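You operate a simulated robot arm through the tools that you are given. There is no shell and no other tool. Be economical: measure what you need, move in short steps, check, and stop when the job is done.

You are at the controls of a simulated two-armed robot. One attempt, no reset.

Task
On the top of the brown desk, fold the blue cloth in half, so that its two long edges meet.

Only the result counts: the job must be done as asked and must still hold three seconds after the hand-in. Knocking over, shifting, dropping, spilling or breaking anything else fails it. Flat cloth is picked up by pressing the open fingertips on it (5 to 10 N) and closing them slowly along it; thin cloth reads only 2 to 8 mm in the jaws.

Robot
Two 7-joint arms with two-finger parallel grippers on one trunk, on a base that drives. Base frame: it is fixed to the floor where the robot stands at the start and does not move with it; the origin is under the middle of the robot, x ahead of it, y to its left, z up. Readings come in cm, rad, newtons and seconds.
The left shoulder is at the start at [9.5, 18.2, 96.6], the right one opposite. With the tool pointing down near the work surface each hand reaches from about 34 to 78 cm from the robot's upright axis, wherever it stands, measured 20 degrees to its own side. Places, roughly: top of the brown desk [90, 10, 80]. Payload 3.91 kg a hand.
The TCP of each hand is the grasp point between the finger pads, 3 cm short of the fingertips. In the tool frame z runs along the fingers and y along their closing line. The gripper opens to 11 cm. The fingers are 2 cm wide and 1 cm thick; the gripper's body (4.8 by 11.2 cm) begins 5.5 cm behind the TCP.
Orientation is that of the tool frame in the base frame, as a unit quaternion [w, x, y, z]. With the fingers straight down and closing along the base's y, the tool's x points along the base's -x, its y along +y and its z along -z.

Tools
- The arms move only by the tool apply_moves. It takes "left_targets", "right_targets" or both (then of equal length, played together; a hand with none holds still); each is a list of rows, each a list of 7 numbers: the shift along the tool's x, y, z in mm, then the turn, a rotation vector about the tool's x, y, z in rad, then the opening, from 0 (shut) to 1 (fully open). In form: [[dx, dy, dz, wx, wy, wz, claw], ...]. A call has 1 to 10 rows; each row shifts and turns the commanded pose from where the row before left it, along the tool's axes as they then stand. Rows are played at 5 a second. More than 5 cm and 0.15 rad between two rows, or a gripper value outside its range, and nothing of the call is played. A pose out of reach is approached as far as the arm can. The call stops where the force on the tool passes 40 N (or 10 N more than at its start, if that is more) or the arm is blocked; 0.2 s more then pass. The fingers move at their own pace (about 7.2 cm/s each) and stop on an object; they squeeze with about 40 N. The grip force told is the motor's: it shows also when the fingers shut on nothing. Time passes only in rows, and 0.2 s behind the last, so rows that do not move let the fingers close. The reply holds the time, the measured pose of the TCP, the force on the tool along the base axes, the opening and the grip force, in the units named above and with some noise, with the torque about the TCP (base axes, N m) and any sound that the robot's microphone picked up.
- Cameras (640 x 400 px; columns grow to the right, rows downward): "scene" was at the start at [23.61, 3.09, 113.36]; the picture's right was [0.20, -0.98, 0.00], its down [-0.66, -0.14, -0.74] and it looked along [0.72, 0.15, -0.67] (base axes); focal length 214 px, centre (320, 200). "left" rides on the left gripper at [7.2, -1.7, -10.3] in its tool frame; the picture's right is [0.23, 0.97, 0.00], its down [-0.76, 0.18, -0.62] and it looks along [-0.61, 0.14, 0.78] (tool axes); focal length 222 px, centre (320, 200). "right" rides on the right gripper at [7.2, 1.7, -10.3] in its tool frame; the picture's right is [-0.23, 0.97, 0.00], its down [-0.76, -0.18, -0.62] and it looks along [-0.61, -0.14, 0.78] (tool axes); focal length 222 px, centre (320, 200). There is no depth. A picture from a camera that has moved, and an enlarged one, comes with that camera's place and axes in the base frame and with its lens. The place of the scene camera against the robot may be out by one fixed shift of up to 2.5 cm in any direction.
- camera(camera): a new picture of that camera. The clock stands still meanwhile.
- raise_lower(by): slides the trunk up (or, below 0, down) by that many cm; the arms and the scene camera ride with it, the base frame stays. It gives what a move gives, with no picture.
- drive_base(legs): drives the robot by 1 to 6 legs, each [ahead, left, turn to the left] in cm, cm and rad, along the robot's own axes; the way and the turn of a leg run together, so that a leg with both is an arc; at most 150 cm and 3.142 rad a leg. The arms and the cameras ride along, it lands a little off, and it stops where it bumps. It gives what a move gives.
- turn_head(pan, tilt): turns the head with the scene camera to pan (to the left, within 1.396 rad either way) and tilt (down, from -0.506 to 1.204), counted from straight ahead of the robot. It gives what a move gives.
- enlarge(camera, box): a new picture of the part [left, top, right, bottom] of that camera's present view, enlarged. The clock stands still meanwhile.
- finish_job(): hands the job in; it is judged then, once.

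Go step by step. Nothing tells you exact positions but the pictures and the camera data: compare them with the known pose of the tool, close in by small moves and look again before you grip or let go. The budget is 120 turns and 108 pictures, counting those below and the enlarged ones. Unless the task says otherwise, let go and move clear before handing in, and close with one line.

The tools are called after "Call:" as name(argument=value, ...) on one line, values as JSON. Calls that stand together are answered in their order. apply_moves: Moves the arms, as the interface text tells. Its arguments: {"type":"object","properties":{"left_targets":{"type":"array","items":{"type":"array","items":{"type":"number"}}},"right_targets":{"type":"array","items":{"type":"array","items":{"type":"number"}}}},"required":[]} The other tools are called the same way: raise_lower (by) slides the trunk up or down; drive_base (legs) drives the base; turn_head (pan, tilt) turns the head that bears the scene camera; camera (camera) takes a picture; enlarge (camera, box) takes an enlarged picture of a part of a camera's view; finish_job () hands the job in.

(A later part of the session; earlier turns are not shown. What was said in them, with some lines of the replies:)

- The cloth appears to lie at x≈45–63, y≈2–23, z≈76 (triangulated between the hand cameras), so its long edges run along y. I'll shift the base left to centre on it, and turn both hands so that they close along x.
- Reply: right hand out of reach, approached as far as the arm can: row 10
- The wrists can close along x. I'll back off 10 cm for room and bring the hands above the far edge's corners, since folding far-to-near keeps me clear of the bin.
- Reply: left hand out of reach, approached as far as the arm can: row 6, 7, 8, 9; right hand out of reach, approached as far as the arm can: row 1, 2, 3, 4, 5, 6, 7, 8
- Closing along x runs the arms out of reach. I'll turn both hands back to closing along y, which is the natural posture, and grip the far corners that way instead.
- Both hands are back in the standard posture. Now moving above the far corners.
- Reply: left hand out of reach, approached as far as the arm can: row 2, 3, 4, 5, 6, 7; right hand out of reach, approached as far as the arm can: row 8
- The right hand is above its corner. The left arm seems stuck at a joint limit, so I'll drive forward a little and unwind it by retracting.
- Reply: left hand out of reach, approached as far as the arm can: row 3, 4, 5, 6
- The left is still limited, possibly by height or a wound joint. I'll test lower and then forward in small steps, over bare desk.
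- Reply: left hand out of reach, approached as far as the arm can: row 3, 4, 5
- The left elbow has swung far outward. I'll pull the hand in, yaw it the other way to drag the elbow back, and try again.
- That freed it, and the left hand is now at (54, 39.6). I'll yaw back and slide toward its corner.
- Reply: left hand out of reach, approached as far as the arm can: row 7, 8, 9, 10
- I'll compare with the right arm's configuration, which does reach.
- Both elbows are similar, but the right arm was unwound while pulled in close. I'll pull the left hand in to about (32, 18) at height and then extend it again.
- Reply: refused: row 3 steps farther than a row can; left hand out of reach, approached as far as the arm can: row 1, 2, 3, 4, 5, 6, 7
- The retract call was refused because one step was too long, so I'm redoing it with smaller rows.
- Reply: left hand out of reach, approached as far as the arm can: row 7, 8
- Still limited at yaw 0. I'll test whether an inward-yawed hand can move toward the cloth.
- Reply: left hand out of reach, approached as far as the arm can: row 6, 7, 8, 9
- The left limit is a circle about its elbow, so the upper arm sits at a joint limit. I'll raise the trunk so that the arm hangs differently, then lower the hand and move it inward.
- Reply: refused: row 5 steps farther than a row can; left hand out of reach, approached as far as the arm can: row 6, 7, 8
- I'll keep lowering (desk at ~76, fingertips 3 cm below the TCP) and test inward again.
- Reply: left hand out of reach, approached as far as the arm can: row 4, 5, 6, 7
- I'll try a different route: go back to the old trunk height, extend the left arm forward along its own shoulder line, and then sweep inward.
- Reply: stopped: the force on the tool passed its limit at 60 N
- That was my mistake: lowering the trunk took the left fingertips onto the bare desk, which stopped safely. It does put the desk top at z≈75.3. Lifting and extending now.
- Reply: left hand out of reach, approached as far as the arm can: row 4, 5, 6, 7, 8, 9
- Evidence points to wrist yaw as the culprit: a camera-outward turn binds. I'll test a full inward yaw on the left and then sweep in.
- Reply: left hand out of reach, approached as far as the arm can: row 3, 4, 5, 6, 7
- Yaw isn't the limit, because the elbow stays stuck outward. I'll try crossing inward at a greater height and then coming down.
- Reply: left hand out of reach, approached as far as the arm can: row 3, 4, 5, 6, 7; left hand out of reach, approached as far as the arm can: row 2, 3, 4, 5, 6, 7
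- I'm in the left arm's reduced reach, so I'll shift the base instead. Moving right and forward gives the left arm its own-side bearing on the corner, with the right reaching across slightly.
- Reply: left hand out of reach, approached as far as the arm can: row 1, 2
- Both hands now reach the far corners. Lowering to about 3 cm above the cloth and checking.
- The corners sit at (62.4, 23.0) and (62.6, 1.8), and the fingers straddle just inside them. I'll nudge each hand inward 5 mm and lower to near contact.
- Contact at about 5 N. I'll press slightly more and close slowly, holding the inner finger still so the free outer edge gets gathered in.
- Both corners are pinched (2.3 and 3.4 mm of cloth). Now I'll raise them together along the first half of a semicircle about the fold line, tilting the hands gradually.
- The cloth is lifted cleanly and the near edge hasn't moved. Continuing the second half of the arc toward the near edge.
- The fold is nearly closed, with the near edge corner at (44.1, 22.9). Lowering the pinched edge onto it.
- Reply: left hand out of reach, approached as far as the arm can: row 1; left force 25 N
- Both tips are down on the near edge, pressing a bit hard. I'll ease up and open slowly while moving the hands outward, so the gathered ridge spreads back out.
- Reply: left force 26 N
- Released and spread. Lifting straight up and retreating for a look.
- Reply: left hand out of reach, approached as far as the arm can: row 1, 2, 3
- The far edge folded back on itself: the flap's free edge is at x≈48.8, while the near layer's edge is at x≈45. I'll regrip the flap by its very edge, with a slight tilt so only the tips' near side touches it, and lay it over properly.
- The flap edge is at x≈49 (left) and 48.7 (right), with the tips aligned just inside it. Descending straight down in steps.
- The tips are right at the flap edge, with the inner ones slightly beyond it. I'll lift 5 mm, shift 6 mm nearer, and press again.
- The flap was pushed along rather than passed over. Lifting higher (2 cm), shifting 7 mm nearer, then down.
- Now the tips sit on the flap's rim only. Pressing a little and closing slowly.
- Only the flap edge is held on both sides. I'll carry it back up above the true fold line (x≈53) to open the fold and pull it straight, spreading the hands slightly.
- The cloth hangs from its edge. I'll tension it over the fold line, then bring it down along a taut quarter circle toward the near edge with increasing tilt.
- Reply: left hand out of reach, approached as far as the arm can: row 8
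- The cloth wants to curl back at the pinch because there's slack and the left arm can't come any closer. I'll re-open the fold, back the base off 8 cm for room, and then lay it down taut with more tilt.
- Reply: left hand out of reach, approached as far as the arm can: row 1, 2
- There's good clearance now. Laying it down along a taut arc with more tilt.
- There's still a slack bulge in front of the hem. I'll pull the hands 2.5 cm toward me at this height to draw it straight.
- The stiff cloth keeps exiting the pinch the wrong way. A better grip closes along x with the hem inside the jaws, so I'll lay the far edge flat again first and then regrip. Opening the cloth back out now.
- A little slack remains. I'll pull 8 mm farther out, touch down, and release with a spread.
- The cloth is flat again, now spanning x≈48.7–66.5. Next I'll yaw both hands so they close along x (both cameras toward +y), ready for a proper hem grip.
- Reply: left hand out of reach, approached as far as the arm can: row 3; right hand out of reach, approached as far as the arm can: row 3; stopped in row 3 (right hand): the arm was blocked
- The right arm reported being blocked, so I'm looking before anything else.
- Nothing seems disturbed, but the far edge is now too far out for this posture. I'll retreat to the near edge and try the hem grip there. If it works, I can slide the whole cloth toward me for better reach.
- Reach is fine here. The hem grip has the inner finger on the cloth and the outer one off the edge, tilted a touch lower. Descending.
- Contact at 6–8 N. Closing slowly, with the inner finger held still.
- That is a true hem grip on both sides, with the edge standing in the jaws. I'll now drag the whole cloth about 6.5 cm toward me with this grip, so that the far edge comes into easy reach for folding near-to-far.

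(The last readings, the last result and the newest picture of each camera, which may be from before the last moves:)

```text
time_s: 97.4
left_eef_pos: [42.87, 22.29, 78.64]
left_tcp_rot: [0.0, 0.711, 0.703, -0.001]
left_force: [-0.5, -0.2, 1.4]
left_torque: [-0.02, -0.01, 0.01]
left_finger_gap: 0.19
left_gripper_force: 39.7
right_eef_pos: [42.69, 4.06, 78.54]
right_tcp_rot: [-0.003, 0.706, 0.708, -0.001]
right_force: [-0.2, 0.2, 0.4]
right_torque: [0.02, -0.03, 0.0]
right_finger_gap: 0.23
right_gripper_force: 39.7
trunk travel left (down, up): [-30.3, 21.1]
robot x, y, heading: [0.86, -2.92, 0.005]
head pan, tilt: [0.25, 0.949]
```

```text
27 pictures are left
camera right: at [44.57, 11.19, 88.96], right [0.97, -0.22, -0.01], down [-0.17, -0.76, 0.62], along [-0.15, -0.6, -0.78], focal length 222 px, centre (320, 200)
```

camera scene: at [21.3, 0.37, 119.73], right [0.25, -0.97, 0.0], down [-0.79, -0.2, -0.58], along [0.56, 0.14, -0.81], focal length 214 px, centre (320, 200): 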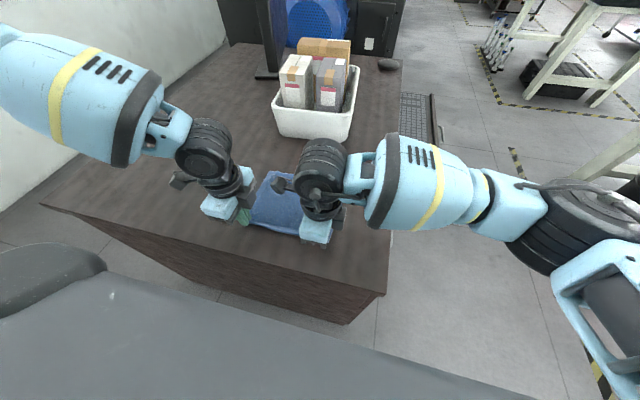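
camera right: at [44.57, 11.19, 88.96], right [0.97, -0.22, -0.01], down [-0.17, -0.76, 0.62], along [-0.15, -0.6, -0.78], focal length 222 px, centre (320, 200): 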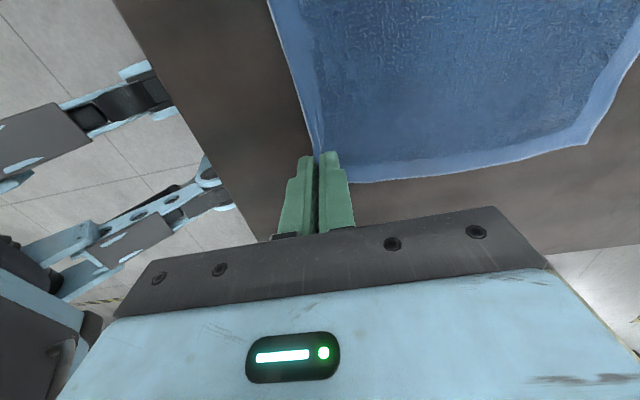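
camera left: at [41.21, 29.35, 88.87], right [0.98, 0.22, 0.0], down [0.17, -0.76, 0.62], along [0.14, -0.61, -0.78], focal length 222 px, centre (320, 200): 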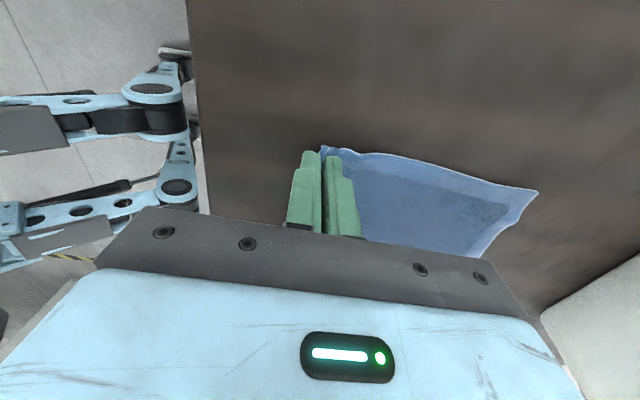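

The far edge is now at x≈59.45, parallel, so the fold line is x≈50.45. Lifting the hem along the first half of the semicircle.

Call:
apply_moves(left_targets=[[0, 2.6, -19.8, 0, 0, 0, 0], [0, 7.6, -18.5, 0, 0, 0, 0], [0, 12.2, -15.8, 0, 0, 0, 0], [0, 15.8, -12.2, 0, 0, 0, 0], [0, 18.5, -7.6, 0, 0, 0, 0], [0, 19.8, -2.6, 0, 0, 0, 0], [0, 0, 0, 0, 0, 0, 0]], right_targets=[[0, 2.6, -19.8, 0, 0, 0, 0], [0, 7.6, -18.5, 0, 0, 0, 0], [0, 12.2, -15.8, 0, 0, 0, 0], [0, 15.8, -12.2, 0, 0, 0, 0], [0, 18.5, -7.6, 0, 0, 0, 0], [0, 19.8, -2.6, 0, 0, 0, 0], [0, 0, 0, 0, 0, 0, 0]])

Call:
camera(camera="left")

```text
time_s: 99.0
left_eef_pos: [50.47, 22.27, 86.28]
left_tcp_rot: [0.001, 0.711, 0.704, 0.0]
left_force: [0.2, 0.9, 0.5]
left_torque: [-0.02, -0.03, 0.04]
left_finger_gap: 0.23
left_gripper_force: 39.7
right_eef_pos: [50.37, 4.1, 86.22]
right_tcp_rot: [-0.004, 0.705, 0.709, 0.0]
right_force: [-0.2, 0.4, -0.2]
right_torque: [0.02, -0.05, 0.02]
right_finger_gap: 0.23
right_gripper_force: 40.1
trunk travel left (down, up): [-30.3, 21.1]
robot x, y, heading: [1.14, -3.0, 0.001]
head pan, tilt: [0.25, 0.949]
```

```text
26 pictures are left
camera left: at [48.85, 29.37, 96.55], right [0.98, 0.22, 0.0], down [0.17, -0.76, 0.62], along [0.14, -0.61, -0.78], focal length 222 px, centre (320, 200)
```

left: 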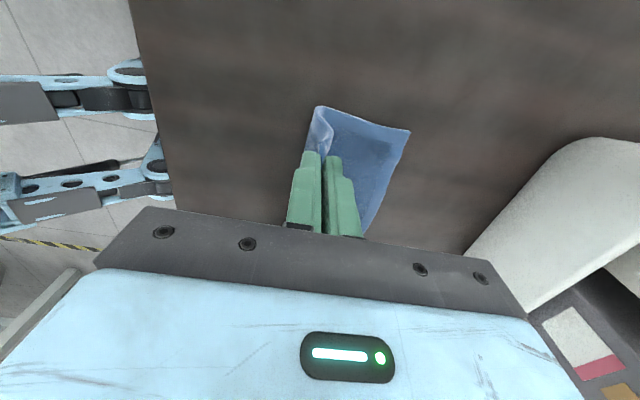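

The fold line sits at x≈50.0 and the far edge is still at 59.3. Continuing down toward it, with a slight lean so the hem points outward.

Call:
apply_moves(left_targets=[[0, 21.1, 2.6, 0.04, 0, 0, 0], [0, 20.1, 6.8, 0.04, 0, 0, 0], [0, 18, 10.8, 0.04, 0, 0, 0], [0, 15.3, 14.1, 0.04, 0, 0, 0], [0, 11.7, 16.8, 0.04, 0, 0, 0], [0, 0, 0, 0, 0, 0, 0]], right_targets=[[0, 21.1, 2.6, 0.04, 0, 0, 0], [0, 20.1, 6.8, 0.04, 0, 0, 0], [0, 18, 10.8, 0.04, 0, 0, 0], [0, 15.3, 14.1, 0.04, 0, 0, 0], [0, 11.7, 16.8, 0.04, 0, 0, 0], [0, 0, 0, 0, 0, 0, 0]])

Call:
camera(camera="left")

Call:
camera(camera="right")

```text
time_s: 100.4
left_eef_pos: [58.56, 21.98, 80.47]
left_tcp_rot: [-0.071, 0.707, 0.7, -0.071]
left_force: [0.0, 0.0, -0.2]
left_torque: [0.0, -0.15, -0.04]
left_finger_gap: 0.23
left_gripper_force: 40.3
right_eef_pos: [58.47, 4.09, 80.47]
right_tcp_rot: [-0.075, 0.702, 0.705, -0.073]
right_force: [0.0, -0.2, 0.7]
right_torque: [0.03, -0.07, 0.02]
right_finger_gap: 0.24
right_gripper_force: 39.9
trunk travel left (down, up): [-30.3, 21.1]
robot x, y, heading: [1.02, -3.13, 0.001]
head pan, tilt: [0.25, 0.949]
```

```text
25 pictures are left
camera left: at [58.98, 29.25, 90.95], right [0.96, 0.22, -0.19], down [0.29, -0.76, 0.58], along [-0.02, -0.61, -0.79], focal length 222 px, centre (320, 200)
```

left: 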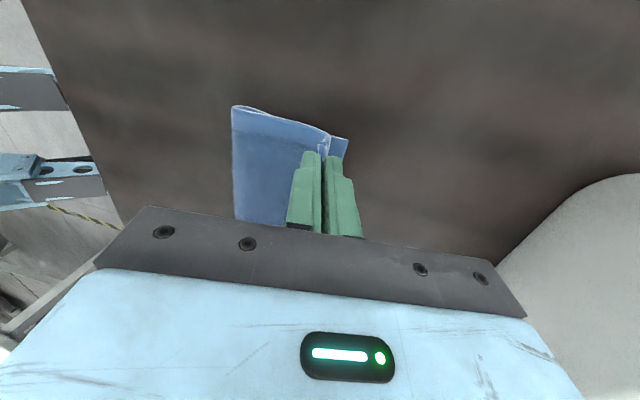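

```text
24 pictures are left
camera right: at [62.28, 11.25, 90.31], right [0.95, -0.22, -0.2], down [-0.04, -0.76, 0.64], along [-0.3, -0.6, -0.74], focal length 222 px, centre (320, 200)
```

right: 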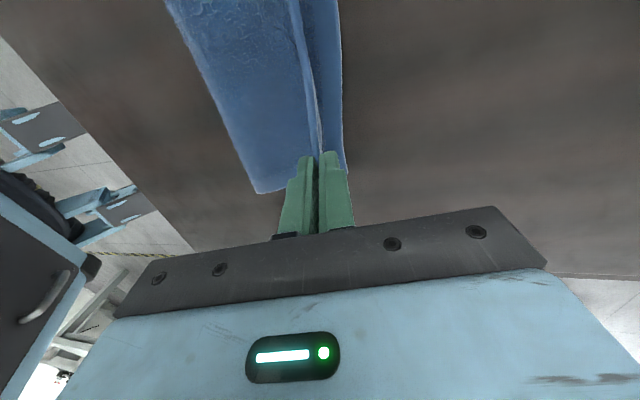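

The hem stands neatly along the far edge at x≈59.2. Lowering the last 1.5 cm, slightly farther out.

Call:
apply_moves(left_targets=[[0, 4.5, 7, 0.06, 0, 0, 0], [0, 3.5, 6.5, 0.04, 0, 0, 0], [0, 0, 0, 0, 0, 0, 0]], right_targets=[[0, 4.5, 7, 0.06, 0, 0, 0], [0, 3.5, 6.5, 0.04, 0, 0, 0], [0, 0, 0, 0, 0, 0, 0]])

Call:
enlarge(camera="left", box=[210, 80, 402, 200])

Call:
enlarge(camera="right", box=[230, 90, 422, 210])

```text
time_s: 101.2
left_eef_pos: [58.94, 22.84, 79.01]
left_tcp_rot: [-0.104, 0.703, 0.695, -0.107]
left_force: [0.0, -21.7, 0.0]
left_torque: [-0.6, -0.05, 0.23]
left_finger_gap: 0.21
left_gripper_force: 40.2
left hand out of reach, approached as far as the arm can: row 2
right_eef_pos: [59.25, 2.84, 79.05]
right_tcp_rot: [-0.113, 0.705, 0.693, -0.104]
right_force: [0.0, 21.7, 0.6]
right_torque: [0.64, -0.04, -0.16]
right_finger_gap: 0.22
right_gripper_force: 40.3
right hand out of reach, approached as far as the arm can: row 2
trunk travel left (down, up): [-30.3, 21.1]
robot x, y, heading: [1.0, -2.4, -0.005]
head pan, tilt: [0.25, 0.949]
```

```text
3.33 times, centred on (306, 140) of left
camera zoom: at [60.4, 30.03, 89.36], right [0.93, 0.21, -0.29], down [0.35, -0.76, 0.55], along [-0.1, -0.61, -0.79], focal length 740 px, centre (367, 400)
```

zoom: 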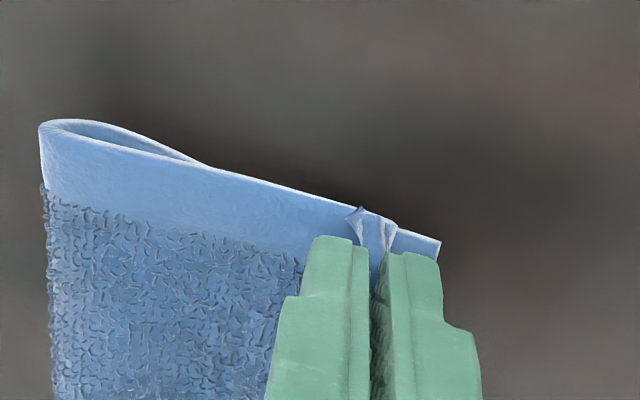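

```text
3.33 times, centred on (326, 150) of right
camera zoom: at [64.17, 9.81, 88.52], right [0.92, -0.24, -0.3], down [0.01, -0.77, 0.64], along [-0.38, -0.59, -0.71], focal length 740 px, centre (300, 367)
```

zoom: 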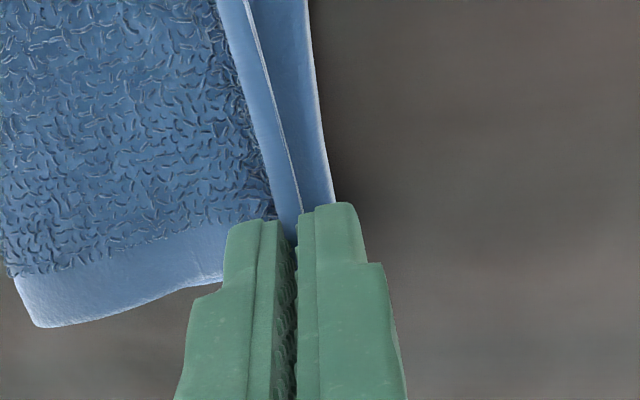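

The arms hit a limit and are pulling the hem taut sideways (22 N). I'll undo the last lean and bring the hands back together.

Call:
apply_moves(left_targets=[[-4, -3, 0, -0.06, 0, 0, 0], [-4, -1, 0, -0.04, 0, 0, 0], [0, 0, 0, 0, 0, 0, 0]], right_targets=[[6, -4, 0, -0.06, 0, 0, 0], [6, -2, 0, -0.04, 0, 0, 0], [0, 0, 0, 0, 0, 0, 0]])

```text
time_s: 102.0
left_eef_pos: [58.52, 22.3, 79.24]
left_tcp_rot: [-0.071, 0.706, 0.701, -0.071]
left_force: [0.6, 0.3, -0.5]
left_torque: [0.02, -0.01, 0.01]
left_finger_gap: 0.22
left_gripper_force: 40.2
right_eef_pos: [58.02, 4.93, 79.18]
right_tcp_rot: [-0.074, 0.702, 0.705, -0.073]
right_force: [-0.2, -0.5, -0.1]
right_torque: [-0.01, 0.0, 0.01]
right_finger_gap: 0.22
right_gripper_force: 39.8
trunk travel left (down, up): [-30.3, 21.1]
robot x, y, heading: [0.91, -2.76, 0.002]
head pan, tilt: [0.25, 0.949]
```

Call:
apply_moves(left_targets=[[0, 3.2, 2.9, 0, 0, 0, 0], [0, 0, 0, 0, 0, 0, 0]], right_targets=[[-7, 7.5, 1.5, 0, 0, 0, 0], [0, 0, 0, 0, 0, 0, 0]])

Call:
enlarge(camera="left", box=[210, 80, 402, 200])

Call:
enlarge(camera="right", box=[230, 90, 422, 210])

```text
time_s: 102.6
left_eef_pos: [58.83, 22.33, 78.66]
left_tcp_rot: [-0.07, 0.706, 0.701, -0.071]
left_force: [0.1, -0.4, 0.4]
left_torque: [0.02, 0.04, -0.04]
left_finger_gap: 0.25
left_gripper_force: 40.1
right_eef_pos: [58.62, 4.32, 78.73]
right_tcp_rot: [-0.074, 0.702, 0.705, -0.071]
right_force: [0.9, -0.6, -0.3]
right_torque: [-0.01, 0.01, 0.01]
right_finger_gap: 0.25
right_gripper_force: 40.2
trunk travel left (down, up): [-30.3, 21.1]
robot x, y, heading: [1.39, -3.04, 0.002]
head pan, tilt: [0.25, 0.949]
```

```text
3.33 times, centred on (306, 140) of left
camera zoom: at [59.21, 29.45, 89.22], right [0.96, 0.22, -0.19], down [0.29, -0.76, 0.58], along [-0.02, -0.61, -0.79], focal length 740 px, centre (367, 400)
```

zoom: 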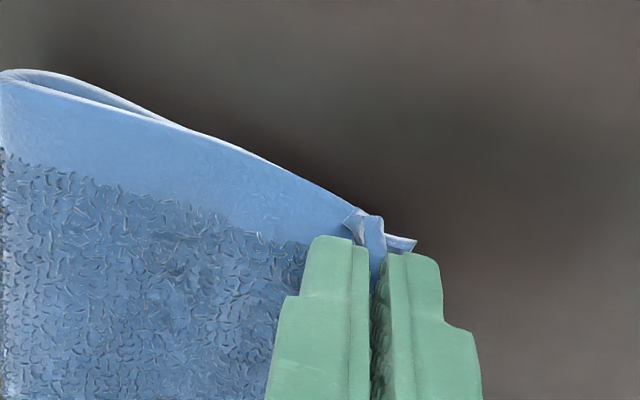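

```text
3.33 times, centred on (326, 150) of right
camera zoom: at [62.54, 11.38, 88.72], right [0.95, -0.22, -0.2], down [-0.04, -0.76, 0.64], along [-0.3, -0.6, -0.74], focal length 740 px, centre (300, 367)
```

zoom: 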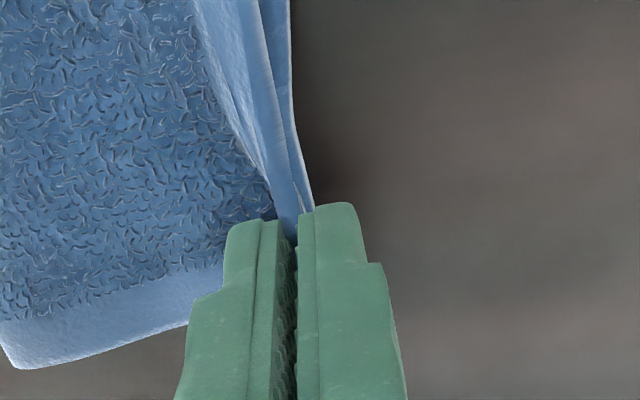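

The hem would overhang by 6–9 mm, so I'll come back a little. Then I'll open slightly, raise 3 mm, and sweep outward so the rear finger tips the hem over flat.

Call:
apply_moves(left_targets=[[0, -5, 0, 0, 0, 0, 0], [0, 0, 0, 0, 0, 0, 0.04], [0, 0, 0, 0, 0, 0, 0.09], [0, 0, -3, 0, 0, 0, 0.13], [0, 4, -0.5, 0, 0, 0, 0.13], [0, 4, -0.5, 0, 0, 0, 0.13], [0, 4, -0.5, 0, 0, 0, 0.13], [0, 4, -0.5, 0, 0, 0, 0.13], [0, 4, -1, 0, 0, 0, 0.13]], right_targets=[[0, -8, 0, 0, 0, 0, 0], [0, 0, 0, 0, 0, 0, 0.04], [0, 0, 0, 0, 0, 0, 0.09], [0, 0, -3, 0, 0, 0, 0.13], [0, 4, -0.5, 0, 0, 0, 0.13], [0, 4, -0.5, 0, 0, 0, 0.13], [0, 4, -0.5, 0, 0, 0, 0.13], [0, 4, -0.5, 0, 0, 0, 0.13], [0, 4, -1, 0, 0, 0, 0.13]])

Call:
camera(camera="left")

Call:
camera(camera="right")

```text
time_s: 104.6
left_eef_pos: [60.35, 22.28, 79.01]
left_tcp_rot: [-0.07, 0.707, 0.701, -0.07]
left_force: [-0.3, -0.3, 0.5]
left_torque: [-0.01, 0.02, -0.01]
left_finger_gap: 1.43
left_gripper_force: 0.0
right_eef_pos: [60.23, 3.74, 79.12]
right_tcp_rot: [-0.075, 0.705, 0.701, -0.072]
right_force: [-0.5, 0.2, 0.7]
right_torque: [-0.02, 0.0, 0.02]
right_finger_gap: 1.43
right_gripper_force: 0.1
trunk travel left (down, up): [-30.3, 21.1]
robot x, y, heading: [0.92, -2.68, -0.004]
head pan, tilt: [0.25, 0.949]
```

```text
19 pictures are left
camera left: at [60.84, 29.47, 89.51], right [0.96, 0.22, -0.19], down [0.29, -0.76, 0.58], along [-0.02, -0.61, -0.79], focal length 222 px, centre (320, 200)
```

left: 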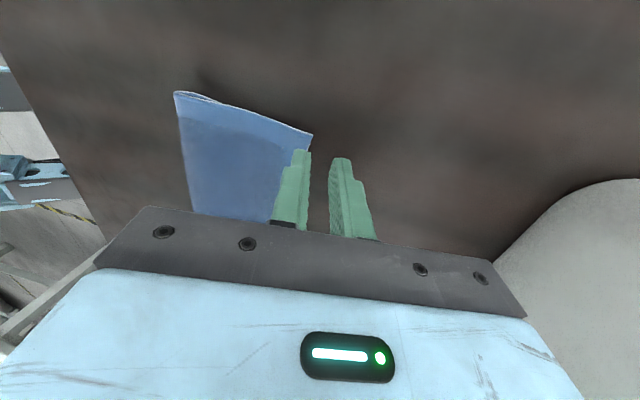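

```text
18 pictures are left
camera right: at [64.17, 10.87, 88.97], right [0.95, -0.23, -0.2], down [-0.05, -0.76, 0.64], along [-0.3, -0.6, -0.74], focal length 222 px, centre (320, 200)
```

right: 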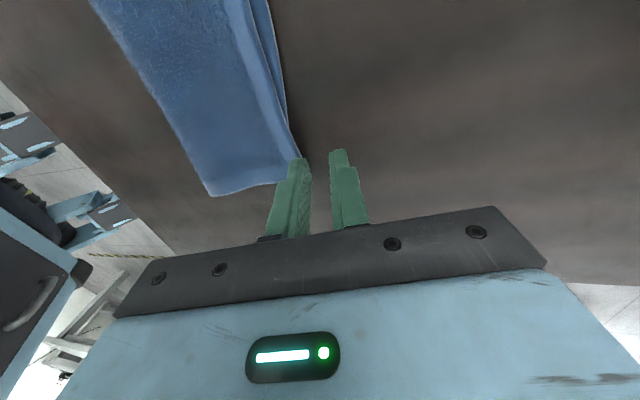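

The hem lies flat along the far edge. Retracting straight out along the fingers, then clear for a look.

Call:
apply_moves(left_targets=[[0, 0, -10, 0, 0, 0, 0.13], [0, 0, -20, 0, 0, 0, 0.13], [0, -10, -30, -0.1, 0, 0, 0.13], [10, -20, -40, -0.1, 0, 0, 0.13], [40, -25, 0, 0, 0, 0, 0.13], [40, -25, 0, 0, 0, 0, 0.13]], right_targets=[[0, 0, -10, 0, 0, 0, 0.13], [0, 0, -20, 0, 0, 0, 0.13], [0, -10, -30, -0.1, 0, 0, 0.13], [-10, -20, -40, -0.1, 0, 0, 0.13], [-40, -25, 0, 0, 0, 0, 0.13], [-40, -25, 0, 0, 0, 0, 0.13]])

Call:
camera(camera="scene")

Call:
enlarge(camera="scene", box=[220, 140, 380, 240])

```text
time_s: 106.0
left_eef_pos: [53.93, 31.3, 89.42]
left_tcp_rot: [0.002, 0.71, 0.704, 0.0]
left_force: [0.7, -0.5, 0.1]
left_torque: [-0.02, 0.0, 0.02]
left_finger_gap: 1.43
left_gripper_force: 0.1
right_eef_pos: [53.47, -5.0, 89.58]
right_tcp_rot: [-0.004, 0.707, 0.707, 0.0]
right_force: [0.2, -0.4, -0.3]
right_torque: [0.03, -0.02, -0.01]
right_finger_gap: 1.43
right_gripper_force: 0.0
trunk travel left (down, up): [-30.3, 21.1]
robot x, y, heading: [0.75, -3.15, 0.004]
head pan, tilt: [0.25, 0.949]
```

```text
17 pictures are left
camera scene: at [21.16, 0.33, 119.75], right [0.25, -0.97, 0.0], down [-0.79, -0.2, -0.58], along [0.56, 0.15, -0.81], focal length 214 px, centre (320, 200)
```

scene: 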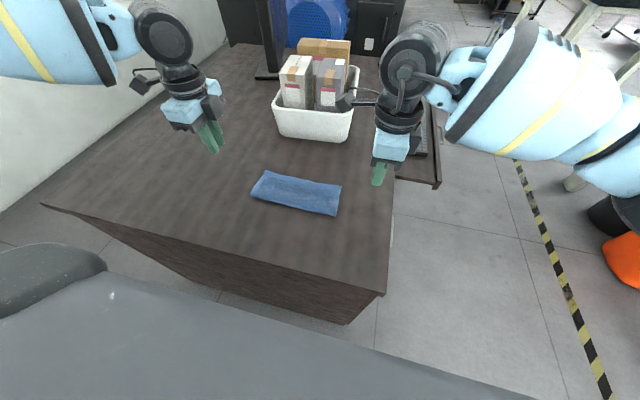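

```text
4.00 times, centred on (300, 190) of scene
camera zoom: at [21.16, 0.33, 119.75], right [0.25, -0.97, 0.0], down [-0.79, -0.2, -0.58], along [0.56, 0.15, -0.81], focal length 858 px, centre (400, 240)
```

zoom: 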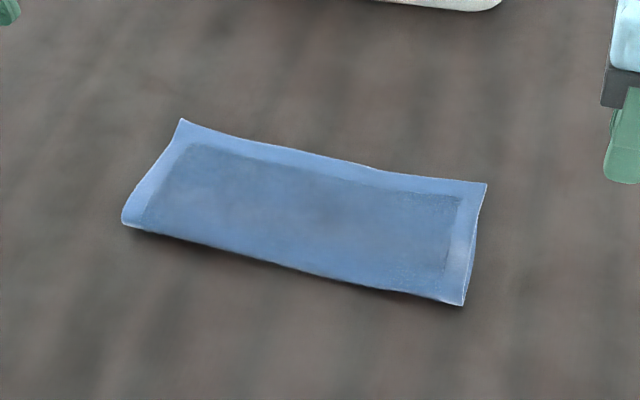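

That looks like a clean half fold. I'll check the far edge alignment from the hand cameras.

Call:
enlarge(camera="left", box=[200, 20, 520, 220])

Call:
camera(camera="right")

```text
2.00 times, centred on (360, 120) of left
camera zoom: at [52.29, 38.48, 99.74], right [0.98, 0.22, 0.0], down [0.17, -0.76, 0.62], along [0.14, -0.61, -0.78], focal length 444 px, centre (240, 360)
```

zoom: 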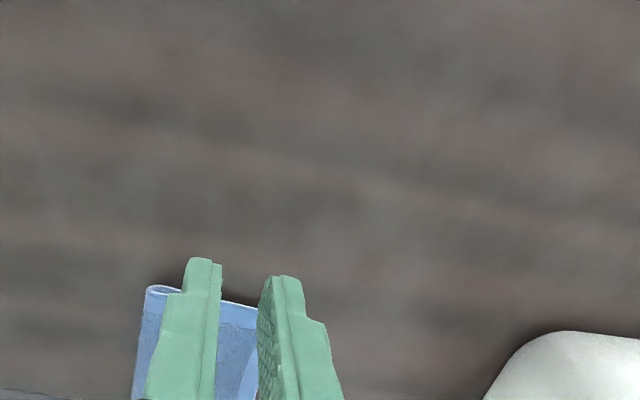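

```text
14 pictures are left
camera right: at [55.33, 2.13, 99.95], right [0.97, -0.22, -0.01], down [-0.17, -0.76, 0.62], along [-0.14, -0.6, -0.78], focal length 222 px, centre (320, 200)
```

right: 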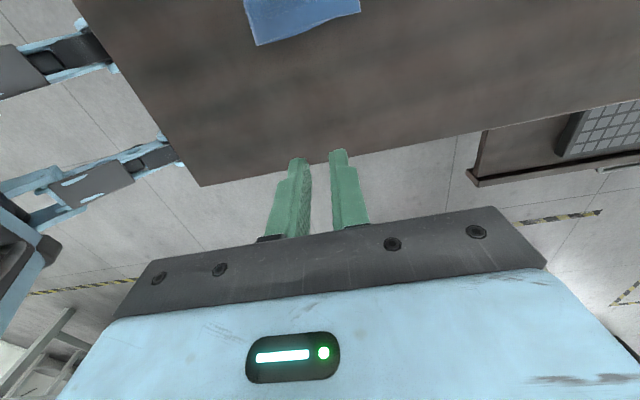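

Call:
apply_moves(left_targets=[[0, -40, -20, 0, 0, 0, 0.13], [0, -40, -20, 0, 0, 0, 0.13], [0, -30, -20, 0, 0, 0, 0.13]], right_targets=[[-20, -30, -10, 0, 0, 0, 0.13], [-20, -30, -10, 0, 0, 0, 0.13], [-20, -30, -10, 0, 0, 0, 0.13]])

Call:
camera(camera="left")

Call:
camera(camera="scene")

```text
time_s: 106.8
left_eef_pos: [43.03, 31.42, 95.48]
left_tcp_rot: [0.0, 0.71, 0.705, 0.0]
left_force: [-0.1, -0.6, 0.4]
left_torque: [0.0, 0.02, -0.01]
left_finger_gap: 1.42
left_gripper_force: 0.1
right_eef_pos: [44.57, -11.08, 92.49]
right_tcp_rot: [-0.003, 0.706, 0.708, 0.0]
right_force: [0.4, -0.7, 0.2]
right_torque: [-0.02, -0.01, -0.02]
right_finger_gap: 1.45
right_gripper_force: 0.2
trunk travel left (down, up): [-30.3, 21.1]
robot x, y, heading: [1.18, -2.51, 0.004]
head pan, tilt: [0.25, 0.949]
```

```text
13 pictures are left
camera left: at [41.26, 38.66, 105.67], right [0.98, 0.22, 0.0], down [0.17, -0.76, 0.62], along [0.14, -0.61, -0.78], focal length 222 px, centre (320, 200)
```

left: 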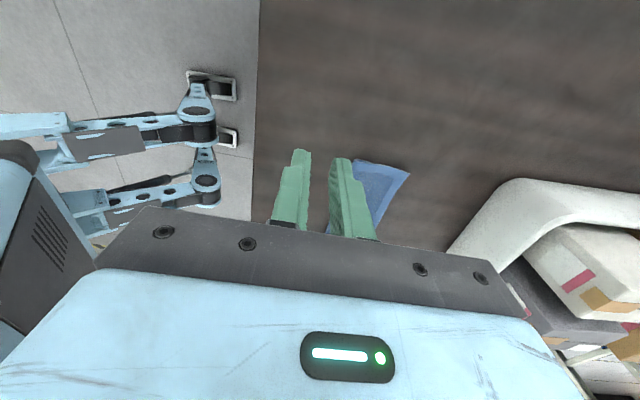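

```text
12 pictures are left
camera scene: at [21.16, 0.32, 119.76], right [0.25, -0.97, 0.0], down [-0.79, -0.2, -0.58], along [0.56, 0.15, -0.81], focal length 214 px, centre (320, 200)
```

scene: 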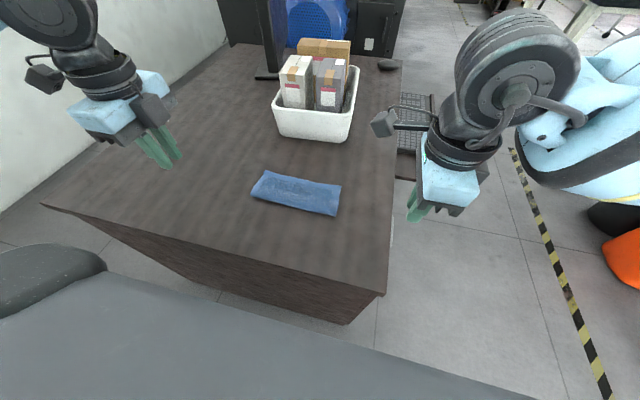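

Call:
enlarge(camera="left", box=[350, 150, 430, 200])

Call:
enlarge(camera="scene", box=[256, 165, 352, 225])

```text
8.00 times, centred on (390, 175) of left
camera zoom: at [41.26, 38.66, 105.67], right [0.98, 0.22, 0.0], down [0.17, -0.76, 0.62], along [0.14, -0.61, -0.78], focal length 1777 px, centre (-240, 400)
```

zoom: 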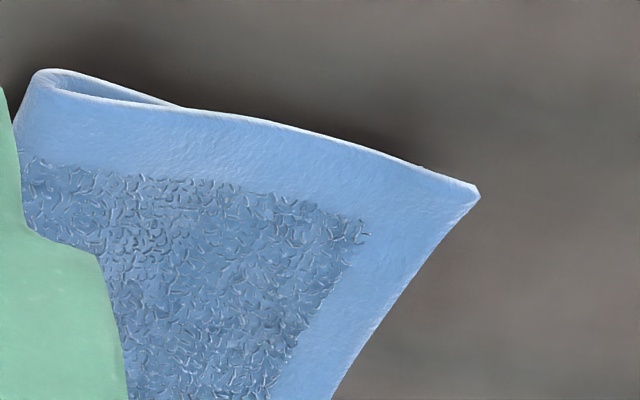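

```text
6.67 times, centred on (304, 195) of scene
camera zoom: at [21.16, 0.32, 119.76], right [0.25, -0.97, 0.0], down [-0.79, -0.2, -0.58], along [0.56, 0.15, -0.81], focal length 1430 px, centre (427, 233)
```

zoom: 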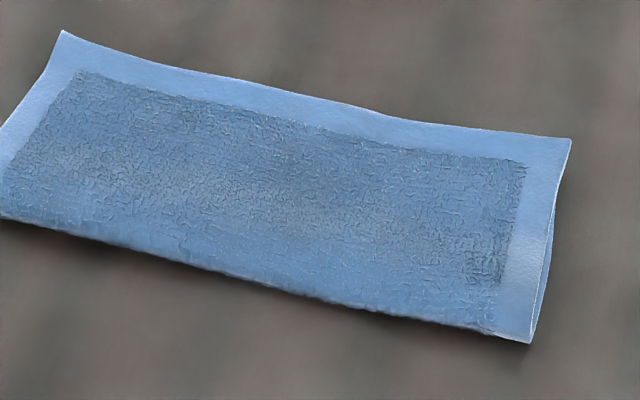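

The fold looks clean: the two long edges coincide along the far side, nothing else has moved, and both hands are clear. Handing in.

Call:
finish_job()

```text
The job is handed in.
```

The blue cloth is folded in half on the brown desk with its two long edges together; the top edge may overhang the lower one by up to about 5 mm. Both hands let go and are clear.
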